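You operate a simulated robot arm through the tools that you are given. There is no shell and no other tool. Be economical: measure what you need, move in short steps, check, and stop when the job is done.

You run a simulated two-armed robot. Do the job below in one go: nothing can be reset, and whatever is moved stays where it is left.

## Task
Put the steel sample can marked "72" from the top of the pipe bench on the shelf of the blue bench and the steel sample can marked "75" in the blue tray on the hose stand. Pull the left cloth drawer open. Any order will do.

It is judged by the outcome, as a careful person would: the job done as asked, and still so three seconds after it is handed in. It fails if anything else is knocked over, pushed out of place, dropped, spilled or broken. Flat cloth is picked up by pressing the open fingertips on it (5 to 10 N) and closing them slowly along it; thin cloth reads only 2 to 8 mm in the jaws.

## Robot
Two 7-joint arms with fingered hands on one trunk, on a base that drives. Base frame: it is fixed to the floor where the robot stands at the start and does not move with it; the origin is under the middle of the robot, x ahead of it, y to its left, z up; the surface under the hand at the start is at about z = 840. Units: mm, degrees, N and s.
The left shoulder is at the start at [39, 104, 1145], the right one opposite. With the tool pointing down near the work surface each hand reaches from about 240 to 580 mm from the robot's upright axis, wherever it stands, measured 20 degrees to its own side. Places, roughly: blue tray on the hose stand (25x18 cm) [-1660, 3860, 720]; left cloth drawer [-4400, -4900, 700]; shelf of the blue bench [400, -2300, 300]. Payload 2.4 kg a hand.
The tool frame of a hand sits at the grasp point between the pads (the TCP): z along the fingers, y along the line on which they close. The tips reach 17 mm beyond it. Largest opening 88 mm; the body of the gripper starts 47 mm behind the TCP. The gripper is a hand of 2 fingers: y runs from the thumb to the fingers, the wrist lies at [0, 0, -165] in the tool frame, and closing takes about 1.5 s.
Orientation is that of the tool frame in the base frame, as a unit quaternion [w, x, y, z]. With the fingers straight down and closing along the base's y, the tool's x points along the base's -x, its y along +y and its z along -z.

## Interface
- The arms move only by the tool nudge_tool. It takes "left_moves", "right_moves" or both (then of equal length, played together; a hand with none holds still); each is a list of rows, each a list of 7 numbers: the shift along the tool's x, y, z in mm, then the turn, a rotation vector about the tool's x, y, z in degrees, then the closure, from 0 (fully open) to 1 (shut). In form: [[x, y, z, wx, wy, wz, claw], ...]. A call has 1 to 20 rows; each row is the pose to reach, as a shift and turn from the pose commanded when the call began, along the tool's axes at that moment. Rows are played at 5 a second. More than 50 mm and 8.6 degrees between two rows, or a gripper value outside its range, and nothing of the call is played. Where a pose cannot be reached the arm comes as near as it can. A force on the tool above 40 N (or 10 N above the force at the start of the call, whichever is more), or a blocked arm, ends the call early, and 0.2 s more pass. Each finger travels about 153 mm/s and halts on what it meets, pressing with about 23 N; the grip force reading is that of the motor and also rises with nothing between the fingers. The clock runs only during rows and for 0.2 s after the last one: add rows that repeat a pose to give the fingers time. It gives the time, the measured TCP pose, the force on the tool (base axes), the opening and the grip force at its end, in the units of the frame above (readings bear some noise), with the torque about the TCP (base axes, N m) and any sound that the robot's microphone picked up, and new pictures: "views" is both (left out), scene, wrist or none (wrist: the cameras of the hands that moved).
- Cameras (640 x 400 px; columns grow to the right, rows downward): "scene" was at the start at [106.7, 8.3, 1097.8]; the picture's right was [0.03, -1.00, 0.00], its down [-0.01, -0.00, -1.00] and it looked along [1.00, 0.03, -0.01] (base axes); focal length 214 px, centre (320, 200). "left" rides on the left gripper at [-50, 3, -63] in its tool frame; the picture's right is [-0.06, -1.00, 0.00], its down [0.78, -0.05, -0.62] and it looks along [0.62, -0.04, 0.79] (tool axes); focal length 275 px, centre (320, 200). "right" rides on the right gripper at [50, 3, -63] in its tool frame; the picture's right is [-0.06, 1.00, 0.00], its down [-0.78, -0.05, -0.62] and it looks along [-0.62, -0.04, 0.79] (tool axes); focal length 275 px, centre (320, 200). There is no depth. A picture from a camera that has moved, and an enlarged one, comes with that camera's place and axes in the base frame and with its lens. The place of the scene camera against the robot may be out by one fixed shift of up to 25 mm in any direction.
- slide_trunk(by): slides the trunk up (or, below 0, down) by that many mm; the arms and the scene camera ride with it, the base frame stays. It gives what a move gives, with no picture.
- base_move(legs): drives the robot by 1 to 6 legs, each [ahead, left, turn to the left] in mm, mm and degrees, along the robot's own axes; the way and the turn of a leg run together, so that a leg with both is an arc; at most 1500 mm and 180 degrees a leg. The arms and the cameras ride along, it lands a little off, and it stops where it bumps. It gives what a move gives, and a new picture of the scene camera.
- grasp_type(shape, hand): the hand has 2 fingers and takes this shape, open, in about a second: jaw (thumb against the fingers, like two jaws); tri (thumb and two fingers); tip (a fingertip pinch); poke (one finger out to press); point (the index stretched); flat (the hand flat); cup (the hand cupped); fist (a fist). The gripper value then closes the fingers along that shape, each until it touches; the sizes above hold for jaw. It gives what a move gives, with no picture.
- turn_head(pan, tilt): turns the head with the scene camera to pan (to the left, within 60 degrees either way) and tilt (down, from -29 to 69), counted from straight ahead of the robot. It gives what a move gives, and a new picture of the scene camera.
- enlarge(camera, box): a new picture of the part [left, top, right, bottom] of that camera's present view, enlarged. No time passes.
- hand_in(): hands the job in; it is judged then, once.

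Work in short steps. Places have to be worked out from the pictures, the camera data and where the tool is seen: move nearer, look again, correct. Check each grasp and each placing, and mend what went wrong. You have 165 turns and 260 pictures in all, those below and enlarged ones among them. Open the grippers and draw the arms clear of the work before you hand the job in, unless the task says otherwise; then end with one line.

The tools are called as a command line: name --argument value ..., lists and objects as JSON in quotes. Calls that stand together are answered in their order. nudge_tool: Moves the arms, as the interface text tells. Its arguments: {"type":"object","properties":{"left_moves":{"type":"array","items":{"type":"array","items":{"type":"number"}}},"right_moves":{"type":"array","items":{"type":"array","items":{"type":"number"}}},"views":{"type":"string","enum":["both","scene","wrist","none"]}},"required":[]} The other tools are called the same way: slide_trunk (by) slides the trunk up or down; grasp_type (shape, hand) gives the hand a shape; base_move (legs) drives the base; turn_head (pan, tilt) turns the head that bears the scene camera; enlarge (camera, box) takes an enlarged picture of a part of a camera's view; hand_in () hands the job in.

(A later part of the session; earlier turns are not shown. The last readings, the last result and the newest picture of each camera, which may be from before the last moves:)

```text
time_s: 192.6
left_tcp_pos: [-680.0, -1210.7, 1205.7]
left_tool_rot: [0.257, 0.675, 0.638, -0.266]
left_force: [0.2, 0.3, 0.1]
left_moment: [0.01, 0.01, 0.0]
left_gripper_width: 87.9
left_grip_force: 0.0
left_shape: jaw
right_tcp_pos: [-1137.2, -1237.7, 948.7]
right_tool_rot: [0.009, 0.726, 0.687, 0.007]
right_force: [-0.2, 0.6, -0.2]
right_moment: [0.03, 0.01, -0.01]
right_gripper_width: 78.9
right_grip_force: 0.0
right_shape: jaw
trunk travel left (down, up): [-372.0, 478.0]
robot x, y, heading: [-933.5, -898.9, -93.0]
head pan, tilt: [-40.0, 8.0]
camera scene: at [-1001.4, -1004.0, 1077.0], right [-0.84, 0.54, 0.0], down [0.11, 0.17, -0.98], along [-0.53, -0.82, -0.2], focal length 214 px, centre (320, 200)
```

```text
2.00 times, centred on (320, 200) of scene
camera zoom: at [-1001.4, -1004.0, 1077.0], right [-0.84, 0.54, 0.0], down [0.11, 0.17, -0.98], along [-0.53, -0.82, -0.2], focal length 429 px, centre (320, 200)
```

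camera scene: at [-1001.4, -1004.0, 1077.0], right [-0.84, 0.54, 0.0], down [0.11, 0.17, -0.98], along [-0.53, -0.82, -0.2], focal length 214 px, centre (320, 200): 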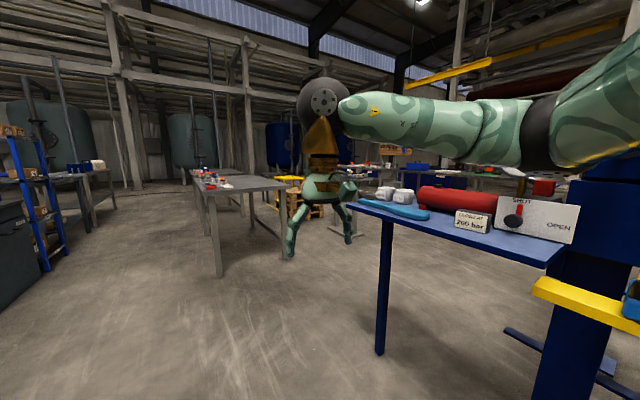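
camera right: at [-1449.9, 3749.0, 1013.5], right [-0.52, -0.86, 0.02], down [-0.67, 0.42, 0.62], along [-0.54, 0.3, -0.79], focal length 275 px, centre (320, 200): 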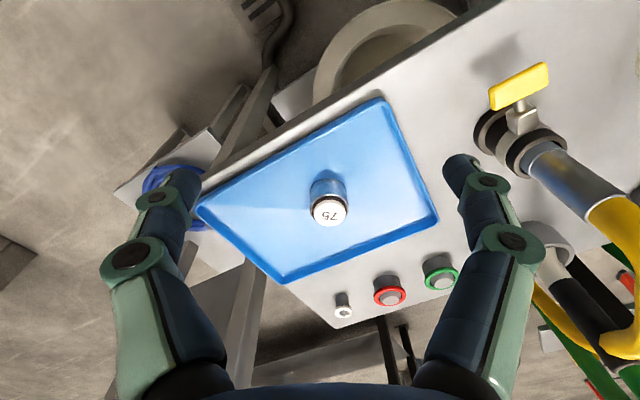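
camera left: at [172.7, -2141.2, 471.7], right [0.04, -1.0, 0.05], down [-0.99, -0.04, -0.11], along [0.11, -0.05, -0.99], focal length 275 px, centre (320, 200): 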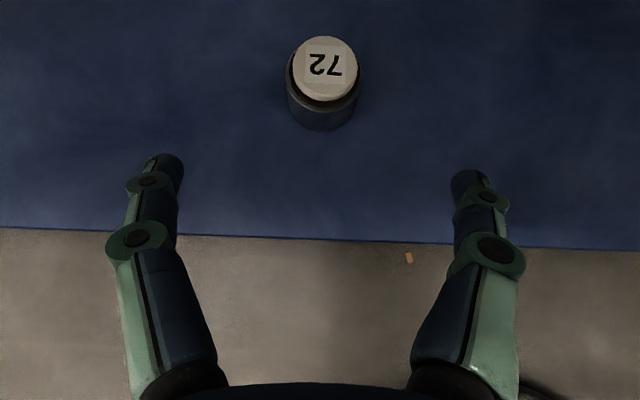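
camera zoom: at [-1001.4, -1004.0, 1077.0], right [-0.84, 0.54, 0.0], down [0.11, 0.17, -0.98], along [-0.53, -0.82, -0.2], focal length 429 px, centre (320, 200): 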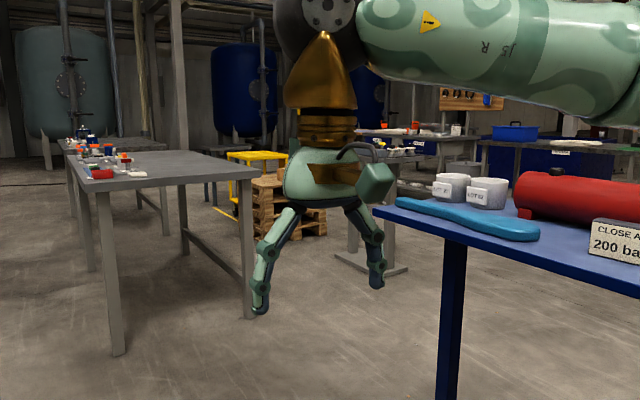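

There is a corridor between the blue table (south end y ≈ −1700) and the grey table (y ≈ −3000). I drive to y ≈ −2350 and turn to face −x.

base_move --legs '[[1440, 60, 0], [0, 0, -87]]'

turn_head --pan 15 --tilt 10

```text
time_s: 203.4
left_tcp_pos: [-1222.0, -2606.6, 1206.0]
left_tool_rot: [0.008, 0.929, 0.01, -0.37]
left_force: [0.3, -0.5, -0.2]
left_moment: [0.01, 0.02, -0.02]
left_gripper_width: 87.9
left_grip_force: 0.1
left_shape: jaw
right_tcp_pos: [-1286.0, -2155.1, 949.9]
right_tool_rot: [0.012, 1.0, 0.011, -0.001]
right_force: [0.0, -0.4, 0.6]
right_moment: [0.03, 0.03, -0.01]
right_gripper_width: 79.2
right_grip_force: 0.2
right_shape: jaw
trunk travel left (down, up): [-372.0, 478.0]
robot x, y, heading: [-935.9, -2328.0, -178.0]
head pan, tilt: [-40.0, 8.0]
camera scene: at [-1058.3, -2275.5, 1072.1], right [0.51, 0.86, 0.0], down [0.22, -0.13, -0.97], along [-0.83, 0.49, -0.25], focal length 214 px, centre (320, 200)
```

scene: 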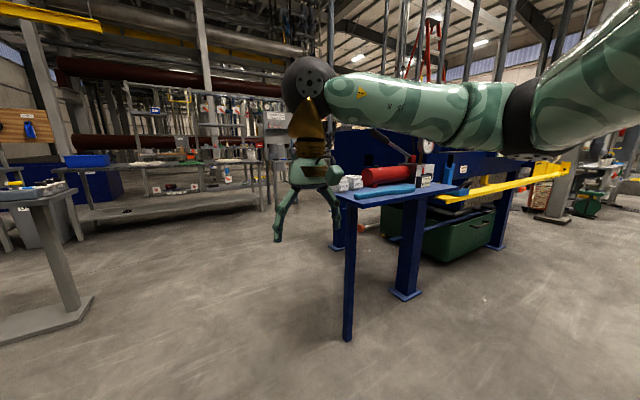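

```text
time_s: 204.7
left_tcp_pos: [-1221.4, -2607.0, 1206.4]
left_tool_rot: [0.008, 0.929, 0.01, -0.37]
left_force: [-0.1, 0.7, -0.5]
left_moment: [-0.02, -0.01, -0.07]
left_gripper_width: 87.7
left_grip_force: 0.0
left_shape: jaw
right_tcp_pos: [-1285.2, -2154.8, 949.8]
right_tool_rot: [0.011, 1.0, 0.011, -0.001]
right_force: [0.3, -0.3, 0.0]
right_moment: [0.01, 0.04, 0.0]
right_gripper_width: 79.3
right_grip_force: 0.0
right_shape: jaw
trunk travel left (down, up): [-372.0, 478.0]
robot x, y, heading: [-931.2, -2330.8, -178.0]
head pan, tilt: [15.0, 10.0]
camera scene: at [-1067.0, -2350.0, 1079.8], right [-0.29, 0.96, 0.0], down [0.17, 0.05, -0.98], along [-0.94, -0.28, -0.17], focal length 214 px, centre (320, 200)
```

scene: 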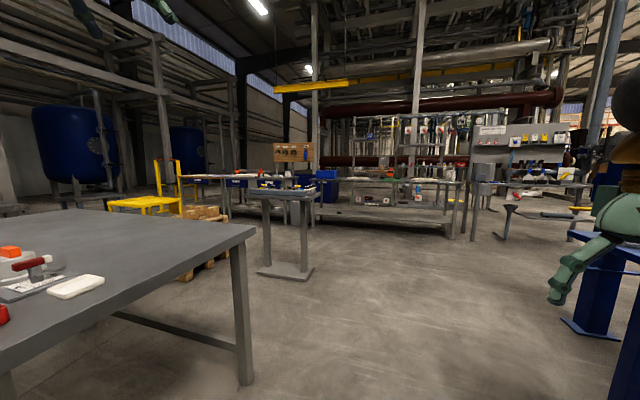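

I zoom at the drawer's expected spot (239, 182).

enlarge --camera "scene" --box '[160, 130, 350, 250]'

```text
3.33 times, centred on (255, 190) of scene
camera zoom: at [-1067.0, -2350.0, 1079.8], right [-0.29, 0.96, 0.0], down [0.17, 0.05, -0.98], along [-0.94, -0.28, -0.17], focal length 715 px, centre (537, 233)
```

zoom: 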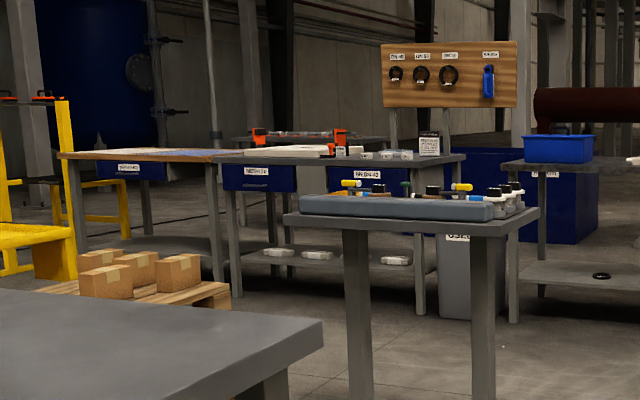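

The target drawer is most likely the blue one at y ≈ −4926 on the bench whose front is at x ≈ −4430. I drive west along the corridor first.

base_move --legs '[[1400, 0, -2], [1300, 0, 0]]'

turn_head --pan 50 --tilt 12

```text
time_s: 217.6
left_tcp_pos: [-3889.5, -2644.7, 1205.0]
left_tool_rot: [0.004, 0.929, 0.0, -0.37]
left_force: [0.3, -0.1, 0.6]
left_moment: [0.01, 0.0, 0.03]
left_gripper_width: 88.0
left_grip_force: 0.1
left_shape: jaw
right_tcp_pos: [-3944.2, -2190.3, 949.0]
right_tool_rot: [0.011, 1.0, 0.001, -0.001]
right_force: [0.1, -0.1, -0.1]
right_moment: [-0.01, 0.01, 0.0]
right_gripper_width: 79.3
right_grip_force: 0.0
right_shape: jaw
trunk travel left (down, up): [-372.0, 478.0]
robot x, y, heading: [-3596.1, -2375.3, -179.3]
head pan, tilt: [15.0, 10.0]
camera scene: at [-3730.4, -2391.5, 1079.8], right [-0.27, 0.96, 0.0], down [0.17, 0.05, -0.98], along [-0.95, -0.26, -0.17], focal length 214 px, centre (320, 200)
```

scene: 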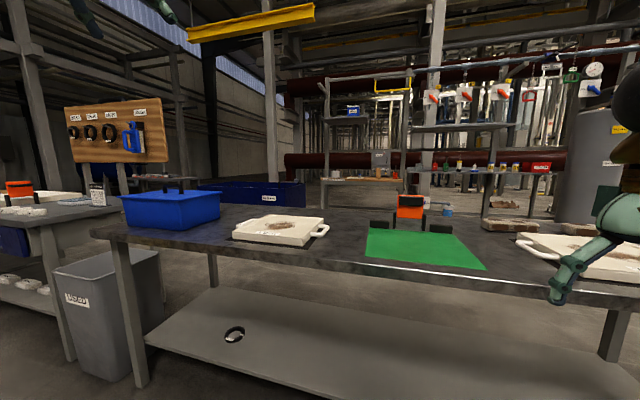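

```text
time_s: 218.6
left_tcp_pos: [-3891.2, -2645.4, 1204.9]
left_tool_rot: [0.004, 0.929, 0.001, -0.369]
left_force: [0.2, 0.2, -0.1]
left_moment: [-0.01, 0.02, -0.03]
left_gripper_width: 87.8
left_grip_force: 0.1
left_shape: jaw
right_tcp_pos: [-3946.0, -2190.9, 948.5]
right_tool_rot: [0.012, 1.0, 0.0, 0.0]
right_force: [0.7, 0.1, -0.1]
right_moment: [0.01, 0.0, -0.01]
right_gripper_width: 79.4
right_grip_force: 0.0
right_shape: jaw
trunk travel left (down, up): [-372.0, 478.0]
robot x, y, heading: [-3595.3, -2375.4, -179.4]
head pan, tilt: [50.0, 12.0]
camera scene: at [-3721.9, -2412.5, 1076.1], right [-0.49, 0.87, 0.0], down [0.18, 0.1, -0.98], along [-0.85, -0.48, -0.21], focal length 214 px, centre (320, 200)
```

scene: 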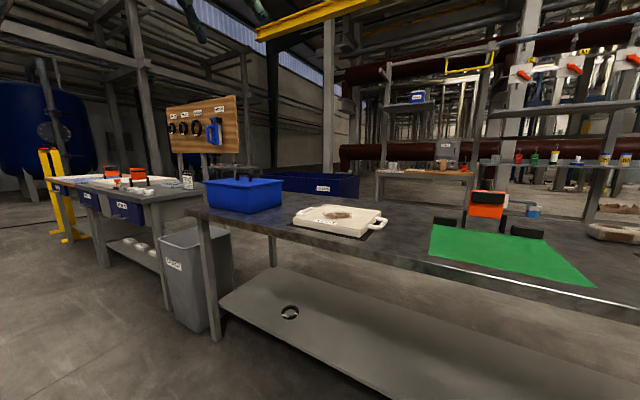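

I look further left for the pallet and drawers before moving on.

turn_head --pan 60 --tilt 14

enlarge --camera "scene" --box '[120, 120, 420, 310]'

```text
time_s: 219.3
left_tcp_pos: [-3890.0, -2643.9, 1205.5]
left_tool_rot: [0.005, 0.929, 0.0, -0.37]
left_force: [-0.2, 0.4, 0.3]
left_moment: [-0.01, 0.01, -0.02]
left_gripper_width: 87.7
left_grip_force: 0.1
left_shape: jaw
right_tcp_pos: [-3944.3, -2190.9, 949.5]
right_tool_rot: [0.011, 1.0, 0.001, -0.001]
right_force: [-0.5, -0.3, 0.1]
right_moment: [-0.02, 0.01, 0.01]
right_gripper_width: 79.3
right_grip_force: 0.1
right_shape: jaw
trunk travel left (down, up): [-372.0, 478.0]
robot x, y, heading: [-3595.6, -2369.7, -179.0]
head pan, tilt: [60.0, 14.0]
camera scene: at [-3687.3, -2447.4, 1073.1], right [-0.87, 0.5, 0.0], down [0.12, 0.21, -0.97], along [-0.48, -0.84, -0.24], focal length 214 px, centre (320, 200)
```

scene: 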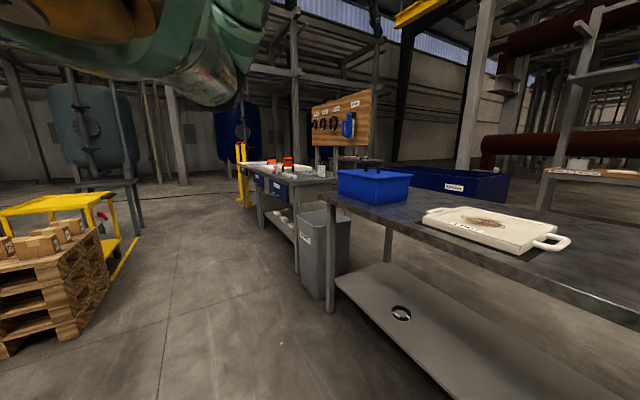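

```text
2.11 times, centred on (270, 215) of scene
camera zoom: at [-3687.3, -2447.4, 1073.1], right [-0.87, 0.5, 0.0], down [0.12, 0.21, -0.97], along [-0.48, -0.84, -0.24], focal length 452 px, centre (425, 168)
```

zoom: 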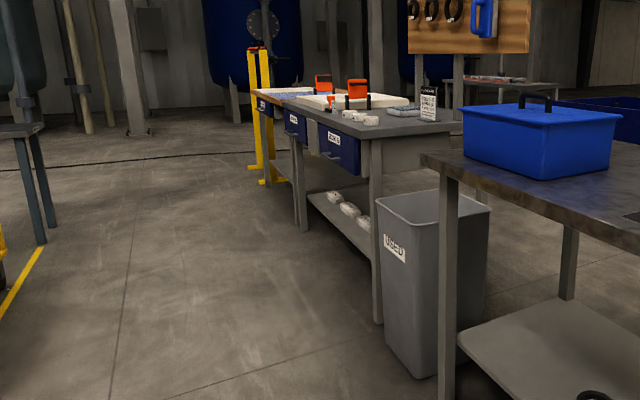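

Clear floor down to the drawers. I slide left 2.4 m to stand before them.

base_move --legs '[[0, 1250, 0], [0, 1150, 0]]'

turn_head --pan 5 --tilt 25

```text
time_s: 231.2
left_tcp_pos: [-3870.1, -5057.6, 1206.2]
left_tool_rot: [0.003, 0.929, -0.002, -0.37]
left_force: [0.3, 0.0, 0.0]
left_moment: [0.03, 0.02, 0.03]
left_gripper_width: 88.0
left_grip_force: 0.1
left_shape: jaw
right_tcp_pos: [-3922.7, -4603.2, 950.3]
right_tool_rot: [0.011, 1.0, -0.001, -0.001]
right_force: [0.3, -0.2, 0.3]
right_moment: [0.02, -0.02, 0.01]
right_gripper_width: 79.2
right_grip_force: 0.2
right_shape: jaw
trunk travel left (down, up): [-372.0, 478.0]
robot x, y, heading: [-3572.9, -4788.6, -179.6]
head pan, tilt: [60.0, 14.0]
camera scene: at [-3665.1, -4862.4, 1073.3], right [-0.87, 0.5, 0.0], down [0.12, 0.21, -0.97], along [-0.48, -0.84, -0.24], focal length 214 px, centre (320, 200)
```

scene: 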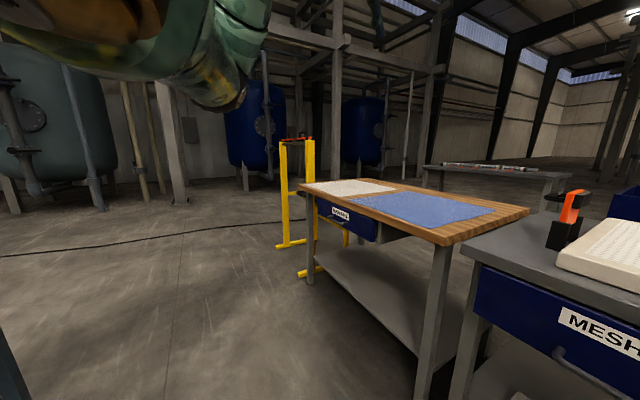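

```text
time_s: 232.4
left_tcp_pos: [-3870.0, -5057.8, 1205.4]
left_tool_rot: [0.003, 0.929, -0.002, -0.37]
left_force: [-1.1, 0.2, -0.2]
left_moment: [0.0, -0.01, -0.01]
left_gripper_width: 88.3
left_grip_force: 0.1
left_shape: jaw
right_tcp_pos: [-3921.5, -4603.8, 948.5]
right_tool_rot: [0.011, 1.0, -0.002, -0.001]
right_force: [0.6, 0.2, 0.6]
right_moment: [0.01, 0.01, 0.05]
right_gripper_width: 79.0
right_grip_force: 0.1
right_shape: jaw
trunk travel left (down, up): [-372.0, 478.0]
robot x, y, heading: [-3574.1, -4790.5, -179.7]
head pan, tilt: [5.0, 25.0]
camera scene: at [-3710.6, -4789.8, 1055.4], right [-0.09, 1.0, 0.0], down [0.42, 0.04, -0.91], along [-0.9, -0.08, -0.42], focal length 214 px, centre (320, 200)
```

scene: 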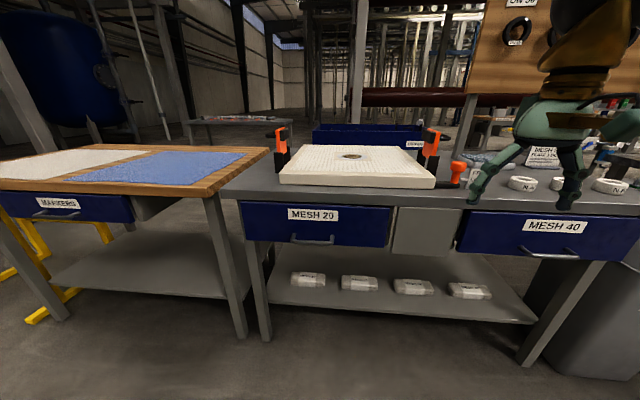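

Drawers read MESH 20 (left) and MESH 40 (right); the left cloth drawer is MESH 20, handle near (−4255, −4863, 655). I lower the trunk and level the left hand to point at the bench.

slide_trunk --by -340

nudge_tool --left_moves '[[0, 0, 0, 0, -7.8, 0, 0], [0, 0, 0, 0, -15.6, 0, 0], [0, 0, 0, 0, -23.4, 0, 0], [0, 0, 0, 0, -31.2, 0, 0], [0, 0, 0, 0, -39, 0, 0], [0, 0, 0, 0, -46.6, 0, 0], [0, 0, 0, 0, -46.6, 0, 0]]' --views "wrist"

enlarge --camera "scene" --box '[220, 170, 420, 295]'

```text
time_s: 235.7
left_tcp_pos: [-3869.9, -5058.6, 866.7]
left_tool_rot: [0.002, 0.929, -0.002, -0.37]
left_force: [-0.1, -0.1, 0.6]
left_moment: [-0.03, 0.02, -0.01]
left_gripper_width: 87.9
left_grip_force: 0.1
left_shape: jaw
right_tcp_pos: [-3921.6, -4604.2, 609.7]
right_tool_rot: [0.012, 1.0, -0.002, -0.001]
right_force: [0.0, -1.0, 0.4]
right_moment: [0.02, 0.0, 0.03]
right_gripper_width: 78.9
right_grip_force: 0.0
right_shape: jaw
trunk travel left (down, up): [-32.0, 818.0]
robot x, y, heading: [-3574.2, -4784.0, -179.9]
head pan, tilt: [5.0, 25.0]
```

```text
time_s: 237.3
left_tcp_pos: [-3884.4, -5129.1, 912.8]
left_tool_rot: [-0.003, -0.707, 0.002, 0.707]
left_force: [0.1, -0.5, 0.0]
left_moment: [0.0, 0.0, 0.02]
left_gripper_width: 88.0
left_grip_force: 0.1
left_shape: jaw
left hand out of reach, approached as far as the arm can: row 1, 2, 3, 4, 5, 6, 7
right_tcp_pos: [-3920.8, -4604.4, 609.5]
right_tool_rot: [0.012, 1.0, -0.002, -0.001]
right_force: [-0.1, 0.9, 0.4]
right_moment: [-0.02, 0.01, 0.0]
right_gripper_width: 79.1
right_grip_force: 0.0
right_shape: jaw
trunk travel left (down, up): [-32.0, 818.0]
robot x, y, heading: [-3571.7, -4784.6, -179.6]
head pan, tilt: [5.0, 25.0]
camera left: at [-3821.4, -5132.7, 961.5], right [0.0, 1.0, 0.05], down [0.62, 0.04, -0.78], along [-0.79, 0.03, -0.62], focal length 275 px, centre (320, 200)
```

left: 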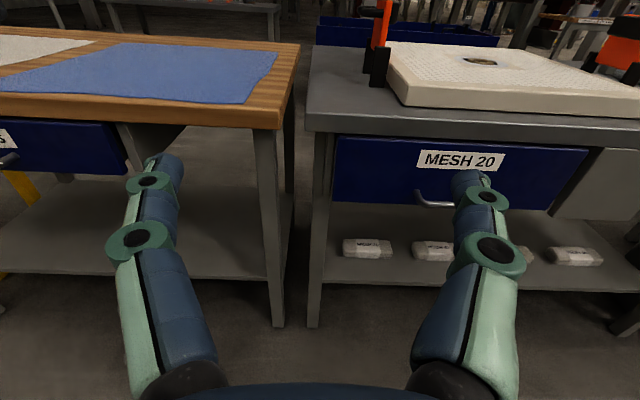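

```text
3.20 times, centred on (320, 232) of scene
camera zoom: at [-3726.1, -4789.8, 719.6], right [-0.09, 1.0, 0.0], down [0.42, 0.04, -0.91], along [-0.9, -0.08, -0.42], focal length 686 px, centre (320, 96)
```

zoom: 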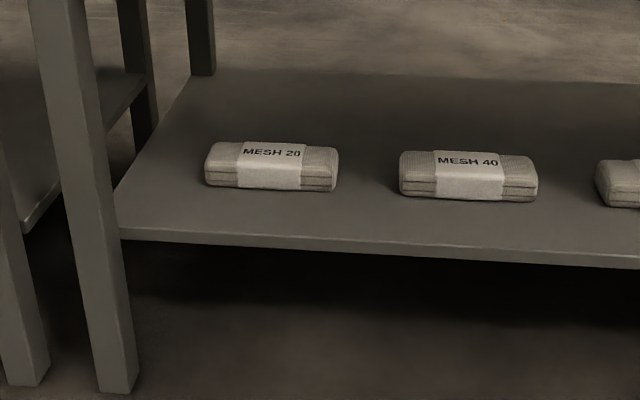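

Tool is level. I bring it in front of the handle at a safe stand-off (x ≈ −3950, y ≈ −4900, z ≈ 700) before rolling the wrist.

nudge_tool --left_moves '[[26, -28, 8, 0, 0, 0, 0], [53, -57, 16, 0, 0, 0, 0], [80, -86, 25, 0, 0, 0, 0], [106, -114, 33, 0, 0, 0, 0], [133, -143, 41, 0, 0, 0, 0], [160, -172, 50, 0, 0, 0, 0], [186, -200, 58, 0, 0, 0, 0], [213, -229, 66, 0, 0, 0, 0], [213, -229, 66, 0, 0, 0, 0]]' --views "wrist"

```text
time_s: 238.9
left_tcp_pos: [-4021.2, -4984.9, 693.3]
left_tool_rot: [-0.143, -0.68, 0.191, 0.693]
left_force: [-0.7, -0.4, -0.7]
left_moment: [0.01, 0.01, -0.02]
left_gripper_width: 88.0
left_grip_force: 0.1
left_shape: jaw
left hand out of reach, approached as far as the arm can: row 1, 2, 3, 4, 5, 6, 7
right_tcp_pos: [-3920.2, -4606.3, 618.5]
right_tool_rot: [0.01, 1.0, -0.002, -0.006]
right_force: [-0.1, -0.5, -0.1]
right_moment: [-0.02, -0.04, 0.0]
right_gripper_width: 79.0
right_grip_force: 0.0
right_shape: jaw
trunk travel left (down, up): [-32.0, 818.0]
robot x, y, heading: [-3576.0, -4786.4, -179.5]
head pan, tilt: [5.0, 25.0]
stopped in row 7 (left hand): the arm was blocked; the commanded pose is now the measured one
camera left: at [-3957.3, -4969.0, 736.7], right [0.06, 0.91, -0.4], down [0.59, -0.36, -0.72], along [-0.8, -0.19, -0.56], focal length 275 px, centre (320, 200)
```

left: 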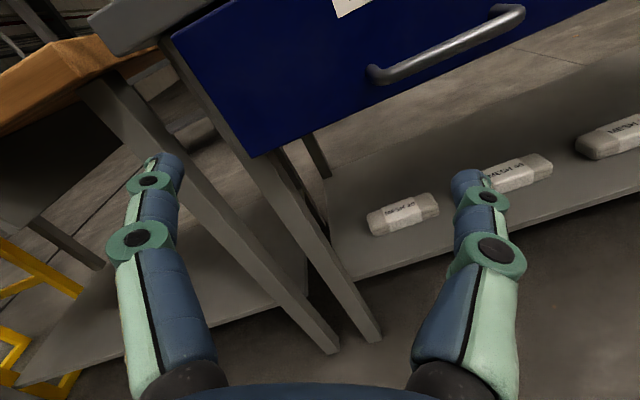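

The arm naturally prefers this roll direction. Handle triangulates to (−4235, −4860, 654). I continue rolling +66° while moving to a pre-grasp 85 mm short of it.

nudge_tool --left_moves '[[-2, -13, 15, 0, 0, 7.4, 0], [-4, -27, 30, 0, 0, 14.8, 0], [-6, -40, 45, 0, 0, 22.2, 0], [-9, -53, 60, 0, 0, 29.6, 0], [-11, -67, 75, 0, 0, 37, 0], [-13, -80, 90, 0, 0, 44.4, 0], [-15, -93, 105, 0, 0, 51.8, 0], [-17, -107, 120, 0, 0, 59.2, 0], [-19, -120, 137, 0, 0, 66, 0], [-19, -120, 137, 0, 0, 66, 0]]'

```text
time_s: 239.4
left_tcp_pos: [-4039.3, -4981.0, 683.6]
left_tool_rot: [-0.233, -0.651, 0.286, 0.663]
left_force: [-0.4, 0.8, 0.9]
left_moment: [-0.03, -0.01, 0.0]
left_gripper_width: 87.7
left_grip_force: 0.0
left_shape: jaw
right_tcp_pos: [-3922.4, -4605.5, 608.0]
right_tool_rot: [0.011, 1.0, -0.002, 0.0]
right_force: [-0.1, 0.9, 0.0]
right_moment: [0.03, -0.04, 0.01]
right_gripper_width: 79.1
right_grip_force: 0.0
right_shape: jaw
trunk travel left (down, up): [-32.0, 818.0]
robot x, y, heading: [-3573.6, -4787.7, -179.6]
head pan, tilt: [5.0, 25.0]
stopped in row 2 (left hand): the arm was blocked; the commanded pose is now the measured one
camera scene: at [-3726.0, -4791.1, 718.5], right [-0.09, 1.0, 0.0], down [0.42, 0.04, -0.91], along [-0.9, -0.08, -0.42], focal length 214 px, centre (320, 200)
camera left: at [-3974.8, -4954.4, 720.5], right [0.07, 0.77, -0.64], down [0.59, -0.55, -0.6], along [-0.81, -0.33, -0.49], focal length 275 px, centre (320, 200)
```

scene: 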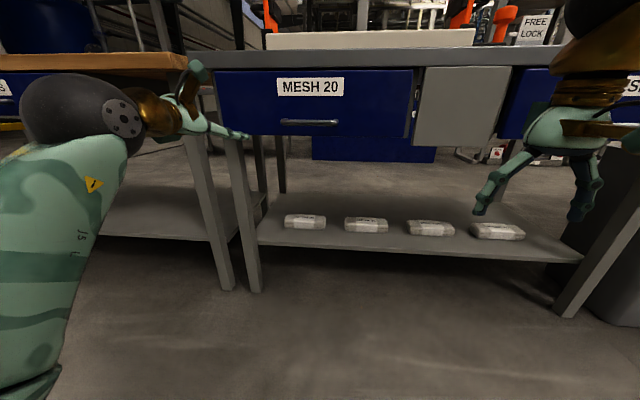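
left: 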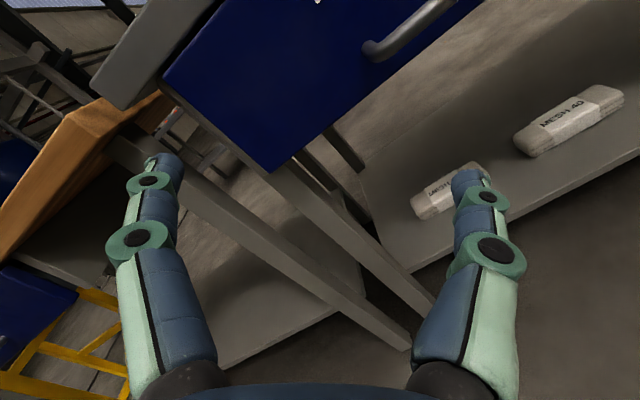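

The left arm is hampered low down. I switch to hooking the bar from above with the closed right hand, whose camera looks at the bench. First raise the trunk and tuck the left arm away.

slide_trunk --by 170

nudge_tool --left_moves '[[0, 0, -35, 0, 0, -6, 0], [-20, 10, -70, 0, 0, -12, 0], [-50, 20, -100, 0, 0, -18, 0], [-85, 30, -120, 0, 4, -24, 0], [-120, 40, -130, 0, 8, -30, 0], [-150, 50, -140, 0, 12, -34, 0]]'

```text
time_s: 241.3
left_tcp_pos: [-4038.0, -4979.6, 856.3]
left_tool_rot: [-0.231, -0.652, 0.284, 0.664]
left_force: [-0.2, 0.8, -0.4]
left_moment: [-0.03, 0.02, -0.03]
left_gripper_width: 88.2
left_grip_force: 0.1
left_shape: jaw
right_tcp_pos: [-3922.8, -4603.8, 779.8]
right_tool_rot: [0.011, 1.0, -0.002, 0.0]
right_force: [0.0, 0.2, 0.9]
right_moment: [-0.01, 0.0, 0.01]
right_gripper_width: 79.0
right_grip_force: 0.0
right_shape: jaw
trunk travel left (down, up): [-202.0, 648.0]
robot x, y, heading: [-3570.6, -4784.7, -179.6]
head pan, tilt: [5.0, 25.0]
```

```text
time_s: 242.7
left_tcp_pos: [-4003.6, -5020.2, 918.2]
left_tool_rot: [0.069, 0.749, -0.086, -0.653]
left_force: [0.0, 0.3, -0.3]
left_moment: [0.0, -0.01, -0.03]
left_gripper_width: 88.1
left_grip_force: 0.0
left_shape: jaw
left hand out of reach, approached as far as the arm can: row 2, 3, 4, 5, 6
right_tcp_pos: [-3922.3, -4603.8, 779.2]
right_tool_rot: [0.013, 1.0, -0.002, -0.002]
right_force: [-0.2, 0.6, -0.1]
right_moment: [0.0, 0.01, 0.03]
right_gripper_width: 79.1
right_grip_force: 0.0
right_shape: jaw
trunk travel left (down, up): [-202.0, 648.0]
robot x, y, heading: [-3577.3, -4788.2, -179.6]
head pan, tilt: [5.0, 25.0]
camera scene: at [-3717.1, -4789.8, 885.3], right [-0.09, 1.0, 0.0], down [0.42, 0.04, -0.91], along [-0.9, -0.08, -0.42], focal length 214 px, centre (320, 200)
camera left: at [-3948.5, -5011.8, 974.0], right [0.03, 0.99, -0.15], down [0.72, -0.13, -0.68], along [-0.7, -0.09, -0.71], focal length 275 px, centre (320, 200)
```

scene: 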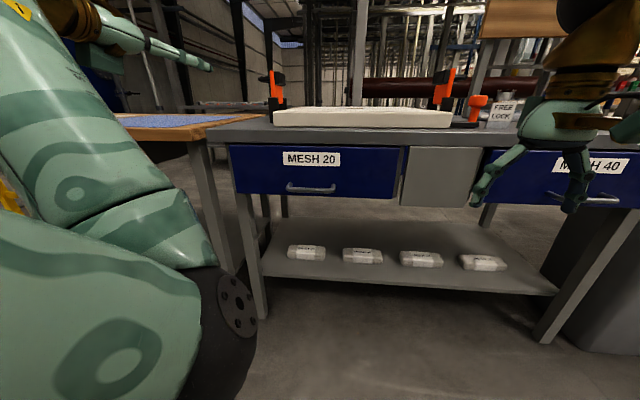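
left: 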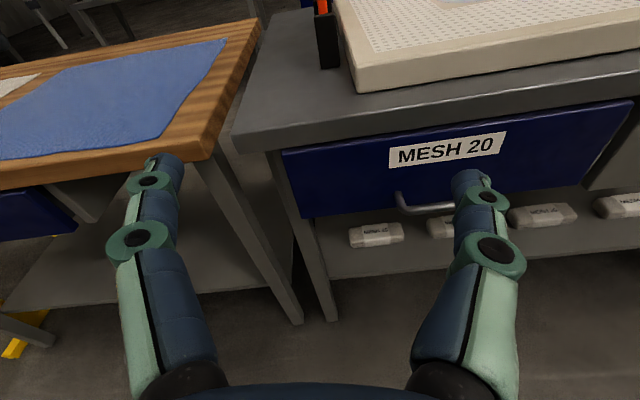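

Bring the left hand back to its comfortable 45° down attitude, higher up.

nudge_tool --left_moves '[[-20, 0, 0, 0, 7, 0, 0], [-40, 0, 0, 0, 14, 0, 0], [-65, 0, 0, 0, 21, 0, 0], [-90, 0, 0, 0, 28, 0, 0], [-120, 0, 0, 0, 35, 0, 0], [-150, 10, 0, 0, 38, 0, 0], [-180, 20, 0, 0, 38, 0, 0], [-210, 30, 0, 0, 38, 0, 0]]' --views "scene"

```text
time_s: 244.5
left_tcp_pos: [-4026.4, -5005.3, 1132.4]
left_tool_rot: [0.094, 0.921, -0.059, -0.374]
left_force: [-0.2, 0.5, 0.0]
left_moment: [0.0, -0.02, -0.01]
left_gripper_width: 88.0
left_grip_force: 0.0
left_shape: jaw
left hand out of reach, approached as far as the arm can: row 1
right_tcp_pos: [-3921.3, -4603.2, 779.5]
right_tool_rot: [0.013, 1.0, -0.002, -0.001]
right_force: [-0.5, 0.5, 0.6]
right_moment: [-0.03, 0.03, 0.02]
right_gripper_width: 79.1
right_grip_force: 0.1
right_shape: jaw
trunk travel left (down, up): [-202.0, 648.0]
robot x, y, heading: [-3571.4, -4783.2, -179.7]
head pan, tilt: [5.0, 25.0]
camera scene: at [-3717.0, -4789.8, 885.3], right [-0.09, 1.0, 0.0], down [0.42, 0.04, -0.91], along [-0.9, -0.08, -0.42], focal length 214 px, centre (320, 200)
```

scene: 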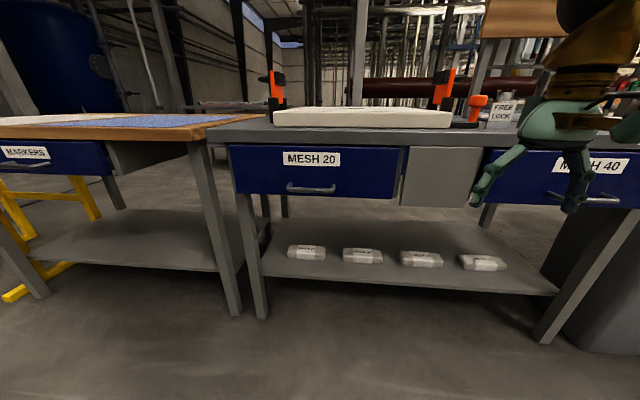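

Left arm is clear. Now close the right hand and pitch it 28° forward, in free space.

nudge_tool --right_moves '[[0, 0, 0, 0, -7, 0, 0.4], [0, 0, 0, 0, -14, 0, 0.7], [0, 0, 0, 0, -21, 0, 1], [0, 0, 0, 0, -28, 0, 1], [0, 0, 0, 0, -28, 0, 1], [0, 0, 0, 0, -28, 0, 1]]' --views "none"

base_move --legs '[[0, 215, -0.3]]'

enlarge --camera "right" --box '[0, 0, 640, 400]'

```text
time_s: 245.9
left_tcp_pos: [-4027.1, -5004.0, 1131.7]
left_tool_rot: [0.094, 0.921, -0.059, -0.374]
left_force: [0.0, 0.0, -0.2]
left_moment: [0.0, 0.0, 0.0]
left_gripper_width: 87.9
left_grip_force: 0.0
left_shape: jaw
right_tcp_pos: [-3926.0, -4602.9, 779.1]
right_tool_rot: [0.012, 0.97, -0.004, -0.244]
right_force: [-0.1, -0.3, 0.8]
right_moment: [0.02, -0.01, -0.02]
right_gripper_width: 0.1
right_grip_force: 23.2
right_shape: jaw
right hand out of reach, approached as far as the arm can: row 4, 5, 6
trunk travel left (down, up): [-202.0, 648.0]
robot x, y, heading: [-3576.6, -4786.7, -179.8]
head pan, tilt: [5.0, 25.0]
```

```text
time_s: 247.6
left_tcp_pos: [-4028.2, -5216.7, 1132.0]
left_tool_rot: [0.092, 0.921, -0.062, -0.374]
left_force: [0.3, 0.3, -0.7]
left_moment: [-0.03, 0.0, -0.01]
left_gripper_width: 88.1
left_grip_force: 0.2
left_shape: jaw
right_tcp_pos: [-3925.1, -4817.6, 778.8]
right_tool_rot: [0.01, 0.97, -0.008, -0.242]
right_force: [0.1, -0.9, 0.2]
right_moment: [0.02, -0.01, 0.01]
right_gripper_width: 0.1
right_grip_force: 22.8
right_shape: jaw
trunk travel left (down, up): [-202.0, 648.0]
robot x, y, heading: [-3575.0, -5002.6, 180.0]
head pan, tilt: [5.0, 25.0]
camera scene: at [-3716.7, -5006.0, 885.3], right [-0.09, 1.0, 0.0], down [0.42, 0.04, -0.91], along [-0.9, -0.08, -0.42], focal length 214 px, centre (320, 200)
```

scene: 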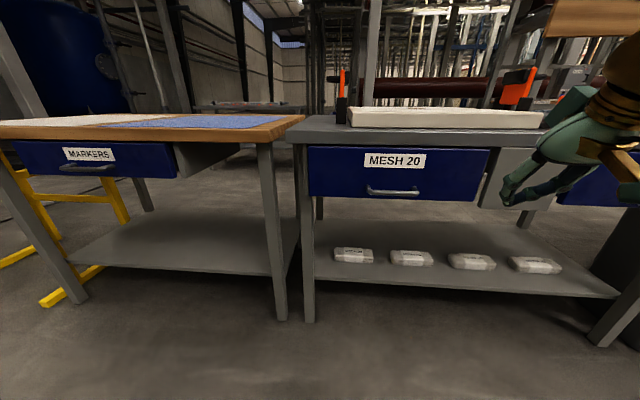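

```text
1.00 times, centred on (320, 200) of right (not enlarged: the box is as wide or as high as the picture)
camera zoom: at [-3850.3, -4820.4, 811.9], right [-0.06, -1.0, 0.05], down [-0.4, 0.07, 0.91], along [-0.91, 0.04, -0.4], focal length 275 px, centre (320, 200)
```

zoom: 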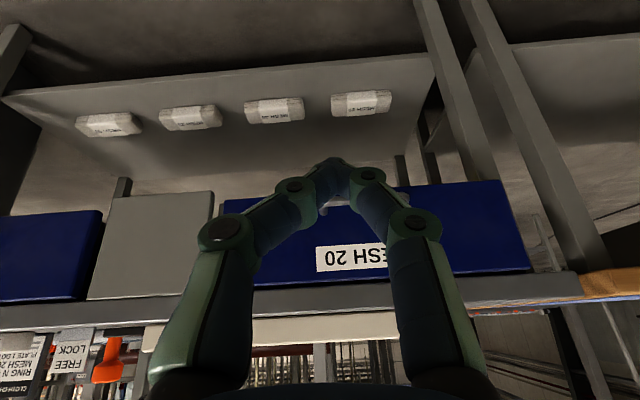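

The fingertips hide the handle. I shift the hand forward 120 and right 80 mm to measure the handle with the wrist camera.

nudge_tool --right_moves '[[-26, -20, 14, 0, 0, 0, 1], [-53, -40, 28, 0, 0, 0, 1], [-80, -60, 42, 0, 0, 0, 1], [-106, -80, 56, 0, 0, 0, 1], [-106, -80, 56, 0, 0, 0, 1]]' --views "wrist"

```text
time_s: 248.8
left_tcp_pos: [-4027.3, -5218.4, 1132.2]
left_tool_rot: [0.092, 0.921, -0.063, -0.374]
left_force: [0.3, -0.3, -0.3]
left_moment: [-0.01, -0.01, 0.0]
left_gripper_width: 87.7
left_grip_force: 0.0
left_shape: jaw
right_tcp_pos: [-4047.8, -4736.9, 776.9]
right_tool_rot: [0.011, 0.97, -0.007, -0.242]
right_force: [0.5, 0.2, 0.1]
right_moment: [0.01, 0.02, 0.0]
right_gripper_width: 0.0
right_grip_force: 23.0
right_shape: jaw
trunk travel left (down, up): [-202.0, 648.0]
robot x, y, heading: [-3573.6, -5003.3, 179.8]
head pan, tilt: [5.0, 25.0]
camera right: at [-3972.6, -4739.7, 809.0], right [-0.06, -1.0, 0.05], down [-0.4, 0.07, 0.91], along [-0.91, 0.04, -0.4], focal length 275 px, centre (320, 200)
```

right: 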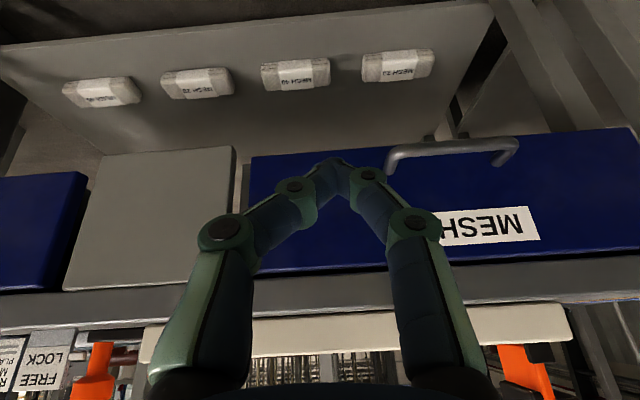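

Handle bar measured at about (−4206, −4862, 660), drawer face at x ≈ −4250, bench slab edge 775–806. I centre the hand laterally and reduce the pitch to 16°.

nudge_tool --right_moves '[[0, 42, 0, 0, 4, 0, 1], [0, 84, 0, 0, 8, 0, 1], [0, 125, 0, 0, 12, 0, 1], [0, 125, 0, 0, 12, 0, 1]]' --views "none"

base_move --legs '[[140, 0, 0]]'

enlarge --camera "right" --box '[0, 0, 640, 400]'

```text
time_s: 249.8
left_tcp_pos: [-4028.2, -5219.4, 1133.4]
left_tool_rot: [0.093, 0.92, -0.062, -0.375]
left_force: [-0.5, 0.3, -0.1]
left_moment: [-0.03, -0.01, -0.01]
left_gripper_width: 87.7
left_grip_force: 0.1
left_shape: jaw
right_tcp_pos: [-4047.9, -4863.3, 780.2]
right_tool_rot: [0.01, 0.99, -0.007, -0.14]
right_force: [0.1, -0.3, 0.4]
right_moment: [0.0, -0.01, -0.02]
right_gripper_width: 0.0
right_grip_force: 22.5
right_shape: jaw
trunk travel left (down, up): [-202.0, 648.0]
robot x, y, heading: [-3573.1, -5001.0, 180.0]
head pan, tilt: [5.0, 25.0]
```

```text
time_s: 251.1
left_tcp_pos: [-4168.6, -5218.2, 1132.4]
left_tool_rot: [0.091, 0.921, -0.063, -0.374]
left_force: [0.3, -0.5, -0.5]
left_moment: [0.01, -0.01, -0.01]
left_gripper_width: 88.2
left_grip_force: 0.0
left_shape: jaw
right_tcp_pos: [-4187.7, -4862.3, 779.6]
right_tool_rot: [0.011, 0.99, -0.007, -0.14]
right_force: [0.0, 0.3, 0.2]
right_moment: [0.0, 0.0, -0.03]
right_gripper_width: 0.3
right_grip_force: 23.2
right_shape: jaw
trunk travel left (down, up): [-202.0, 648.0]
robot x, y, heading: [-3714.6, -5002.7, 179.8]
head pan, tilt: [5.0, 25.0]
camera scene: at [-3857.1, -5005.6, 885.3], right [-0.08, 1.0, 0.0], down [0.42, 0.04, -0.91], along [-0.9, -0.08, -0.42], focal length 214 px, centre (320, 200)
```

scene: 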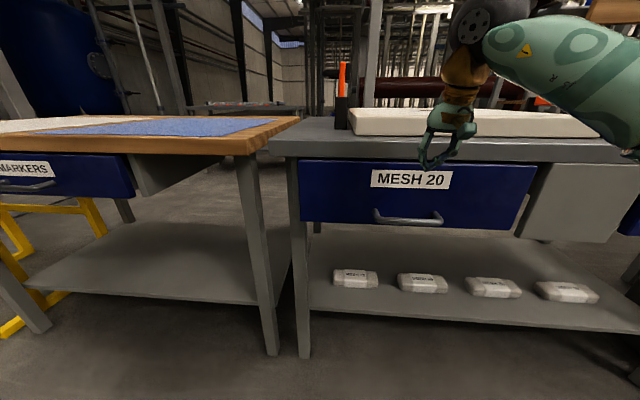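

```text
1.00 times, centred on (320, 200) of right (not enlarged: the box is as wide or as high as the picture)
camera zoom: at [-4121.4, -4864.0, 828.7], right [-0.07, -1.0, 0.04], down [-0.58, 0.07, 0.81], along [-0.81, 0.03, -0.59], focal length 275 px, centre (320, 200)
```

zoom: 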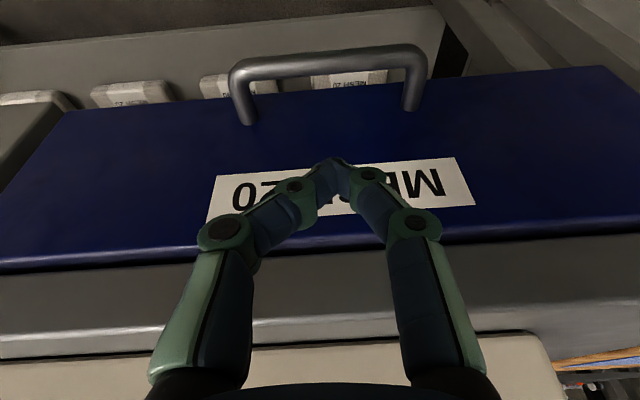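

Refined: bar (−4210, −4870, 657), face ≈ −4250. I pull the hand back 25 mm and drive 45 mm closer for reach.

nudge_tool --right_moves '[[24, 8, -7, 0, 0, 0, 1], [24, 8, -7, 0, 0, 0, 1]]' --views "none"

base_move --legs '[[45, 0, 0]]'

```text
time_s: 251.7
left_tcp_pos: [-4168.7, -5217.5, 1132.4]
left_tool_rot: [0.091, 0.92, -0.064, -0.375]
left_force: [0.6, 0.0, -0.3]
left_moment: [0.01, 0.02, 0.01]
left_gripper_width: 88.1
left_grip_force: 0.1
left_shape: jaw
right_tcp_pos: [-4163.1, -4870.3, 781.1]
right_tool_rot: [0.012, 0.99, -0.007, -0.138]
right_force: [0.4, 0.2, -1.2]
right_moment: [-0.01, -0.02, -0.01]
right_gripper_width: 0.0
right_grip_force: 23.0
right_shape: jaw
trunk travel left (down, up): [-202.0, 648.0]
robot x, y, heading: [-3709.8, -5002.7, 179.8]
head pan, tilt: [5.0, 25.0]
```

```text
time_s: 252.6
left_tcp_pos: [-4213.7, -5216.5, 1132.7]
left_tool_rot: [0.092, 0.92, -0.063, -0.375]
left_force: [-0.1, 0.2, 0.3]
left_moment: [0.02, 0.04, -0.02]
left_gripper_width: 88.1
left_grip_force: 0.0
left_shape: jaw
right_tcp_pos: [-4208.9, -4870.0, 781.1]
right_tool_rot: [0.011, 0.99, -0.007, -0.139]
right_force: [-0.1, -0.7, 0.5]
right_moment: [0.0, -0.03, 0.02]
right_gripper_width: 0.0
right_grip_force: 23.3
right_shape: jaw
trunk travel left (down, up): [-202.0, 648.0]
robot x, y, heading: [-3759.6, -5004.4, 179.7]
head pan, tilt: [5.0, 25.0]
camera scene: at [-3902.6, -5005.4, 885.3], right [-0.08, 1.0, 0.0], down [0.42, 0.04, -0.91], along [-0.9, -0.08, -0.42], focal length 214 px, centre (320, 200)
```

scene: 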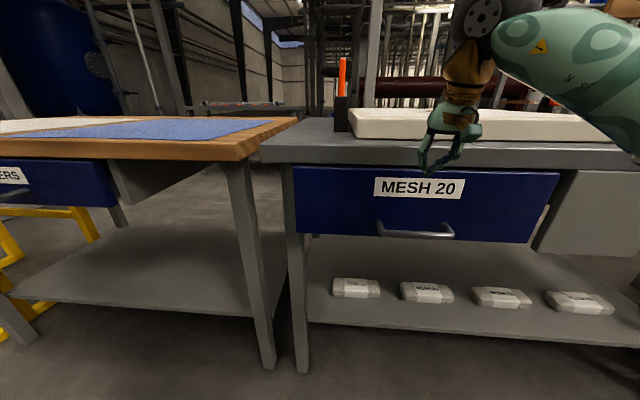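

Lower to just above the bar (TCP z 690) on the insertion line and check.

nudge_tool --right_moves '[[15, 0, 0, 0, 0, 0, 1], [15, 0, 30, 0, 0, 0, 1], [15, 0, 60, 0, 0, 0, 1], [15, 0, 90, 0, 0, 0, 1], [15, 0, 90, 0, 0, 0, 1]]'

```text
time_s: 253.8
left_tcp_pos: [-4214.6, -5218.9, 1132.9]
left_tool_rot: [0.092, 0.92, -0.063, -0.375]
left_force: [0.6, 0.8, 0.0]
left_moment: [0.02, 0.02, -0.02]
left_gripper_width: 88.2
left_grip_force: 0.2
left_shape: jaw
right_tcp_pos: [-4219.9, -4870.9, 690.8]
right_tool_rot: [0.01, 0.99, -0.007, -0.139]
right_force: [-0.5, 0.7, 0.3]
right_moment: [-0.02, 0.03, 0.0]
right_gripper_width: 0.0
right_grip_force: 22.8
right_shape: jaw
trunk travel left (down, up): [-202.0, 648.0]
robot x, y, heading: [-3758.8, -5002.2, 179.8]
head pan, tilt: [5.0, 25.0]
camera scene: at [-3902.7, -5005.4, 885.3], right [-0.08, 1.0, 0.0], down [0.42, 0.04, -0.91], along [-0.9, -0.08, -0.42], focal length 214 px, centre (320, 200)
camera right: at [-4153.1, -4873.4, 738.7], right [-0.07, -1.0, 0.04], down [-0.58, 0.07, 0.81], along [-0.81, 0.03, -0.59], focal length 275 px, centre (320, 200)
```

scene: 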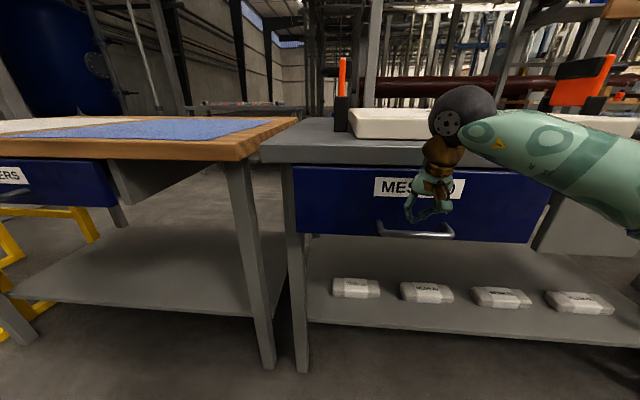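
right: 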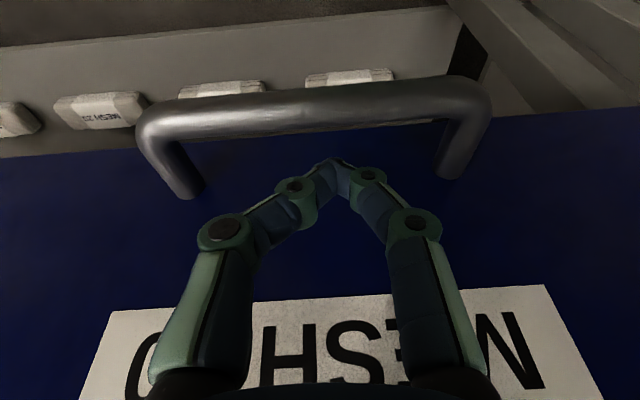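

All consistent: bar at −4210, face at −4251. Insert 37 mm behind the bar slowly.

nudge_tool --right_moves '[[0, 0, 8, 0, 0, 0, 1], [0, 0, 16, 0, 0, 0, 1], [0, 0, 24, 0, 0, 0, 1], [0, 0, 32, 0, 0, 0, 1], [0, 0, 38, 0, 0, 0, 1], [0, 0, 38, 0, 0, 0, 1]]'

```text
time_s: 255.2
left_tcp_pos: [-4214.8, -5217.9, 1131.8]
left_tool_rot: [0.092, 0.921, -0.063, -0.374]
left_force: [0.9, -0.5, 0.3]
left_moment: [-0.01, 0.01, 0.02]
left_gripper_width: 87.9
left_grip_force: 0.1
left_shape: jaw
right_tcp_pos: [-4229.9, -4872.8, 654.4]
right_tool_rot: [0.01, 0.99, -0.007, -0.14]
right_force: [-1.0, -0.9, -0.7]
right_moment: [0.03, -0.01, 0.02]
right_gripper_width: 0.0
right_grip_force: 23.1
right_shape: jaw
trunk travel left (down, up): [-202.0, 648.0]
robot x, y, heading: [-3758.2, -5002.3, 179.7]
head pan, tilt: [5.0, 25.0]
camera scene: at [-3902.6, -5005.4, 885.3], right [-0.08, 1.0, 0.0], down [0.42, 0.04, -0.91], along [-0.9, -0.08, -0.42], focal length 214 px, centre (320, 200)
camera right: at [-4163.4, -4874.9, 701.6], right [-0.07, -1.0, 0.04], down [-0.58, 0.07, 0.81], along [-0.81, 0.03, -0.59], focal length 275 px, centre (320, 200)
```

scene: 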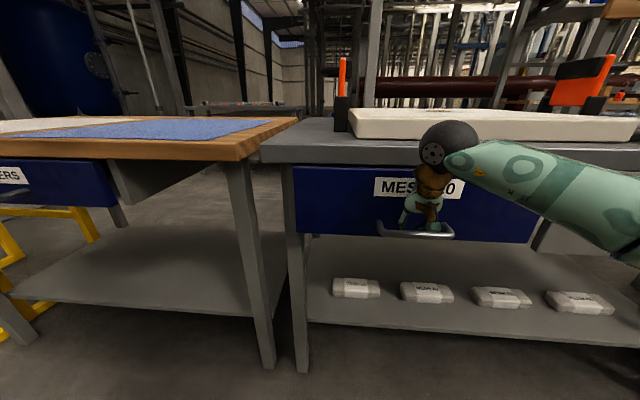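
right: 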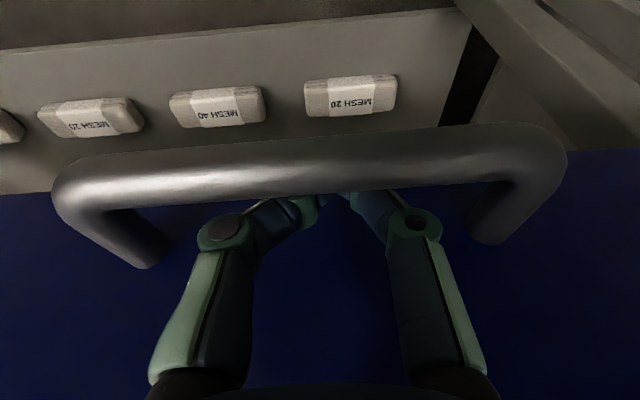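

The fingers are behind the bar. Pull straight toward +x, slowly first.

nudge_tool --right_moves '[[10, 0, -3, 0, 0, 0, 1], [19, 0, -5.5, 0, 0, 0, 1], [29, 0, -8.3, 0, 0, 0, 1], [38, 0, -11, 0, 0, 0, 1], [48, 0, -13.8, 0, 0, 0, 1], [58, 0, -16.5, 0, 0, 0, 1]]'

```text
time_s: 256.6
left_tcp_pos: [-4214.1, -5219.0, 1132.0]
left_tool_rot: [0.091, 0.92, -0.064, -0.375]
left_force: [0.2, 0.3, -0.6]
left_moment: [-0.01, 0.0, -0.01]
left_gripper_width: 88.2
left_grip_force: 0.0
left_shape: jaw
right_tcp_pos: [-4170.6, -4873.6, 654.2]
right_tool_rot: [0.011, 0.99, -0.006, -0.14]
right_force: [0.1, 0.2, 0.9]
right_moment: [0.0, -0.01, 0.01]
right_gripper_width: 0.0
right_grip_force: 22.7
right_shape: jaw
trunk travel left (down, up): [-202.0, 648.0]
robot x, y, heading: [-3761.9, -5000.2, 179.6]
head pan, tilt: [5.0, 25.0]
camera scene: at [-3902.6, -5005.4, 885.3], right [-0.08, 1.0, 0.0], down [0.42, 0.04, -0.91], along [-0.9, -0.08, -0.42], focal length 214 px, centre (320, 200)
camera right: at [-4104.1, -4875.4, 701.7], right [-0.07, -1.0, 0.04], down [-0.58, 0.07, 0.81], along [-0.81, 0.03, -0.59], focal length 275 px, centre (320, 200)
```

scene: 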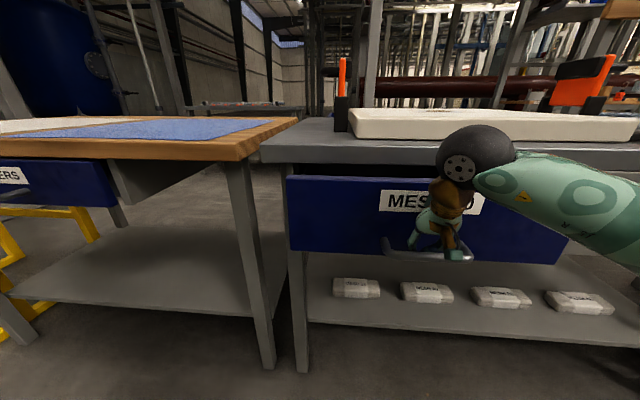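
right: 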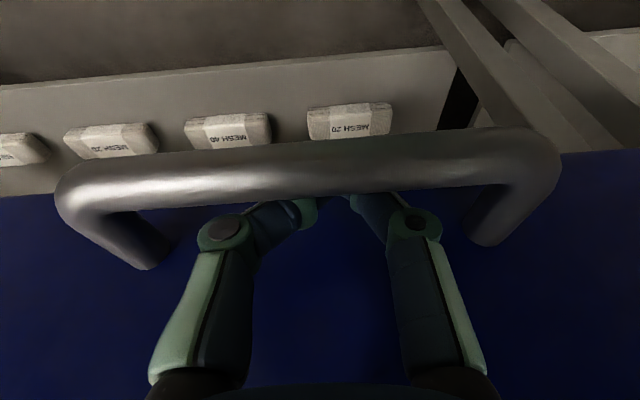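

The drawer slides out easily (~45 mm so far). I continue by backing the base 130 mm.

base_move --legs '[[-130, 0, 0]]'

```text
time_s: 257.9
left_tcp_pos: [-4083.7, -5216.6, 1132.0]
left_tool_rot: [0.092, 0.92, -0.064, -0.375]
left_force: [0.1, -1.2, 0.5]
left_moment: [0.04, 0.01, -0.01]
left_gripper_width: 87.8
left_grip_force: 0.0
left_shape: jaw
right_tcp_pos: [-4039.7, -4872.5, 654.3]
right_tool_rot: [0.01, 0.99, -0.009, -0.139]
right_force: [0.6, -0.7, -0.1]
right_moment: [0.04, 0.01, -0.01]
right_gripper_width: 0.0
right_grip_force: 22.6
right_shape: jaw
trunk travel left (down, up): [-202.0, 648.0]
robot x, y, heading: [-3626.2, -5001.4, 179.7]
head pan, tilt: [5.0, 25.0]
camera scene: at [-3771.4, -5005.8, 885.3], right [-0.08, 1.0, 0.0], down [0.42, 0.03, -0.91], along [-0.9, -0.07, -0.42], focal length 214 px, centre (320, 200)
```

scene: 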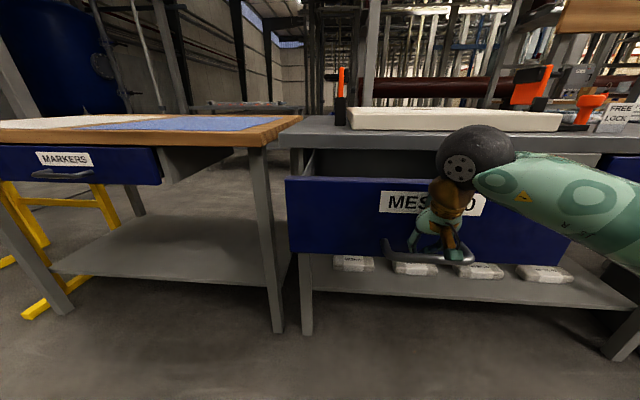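

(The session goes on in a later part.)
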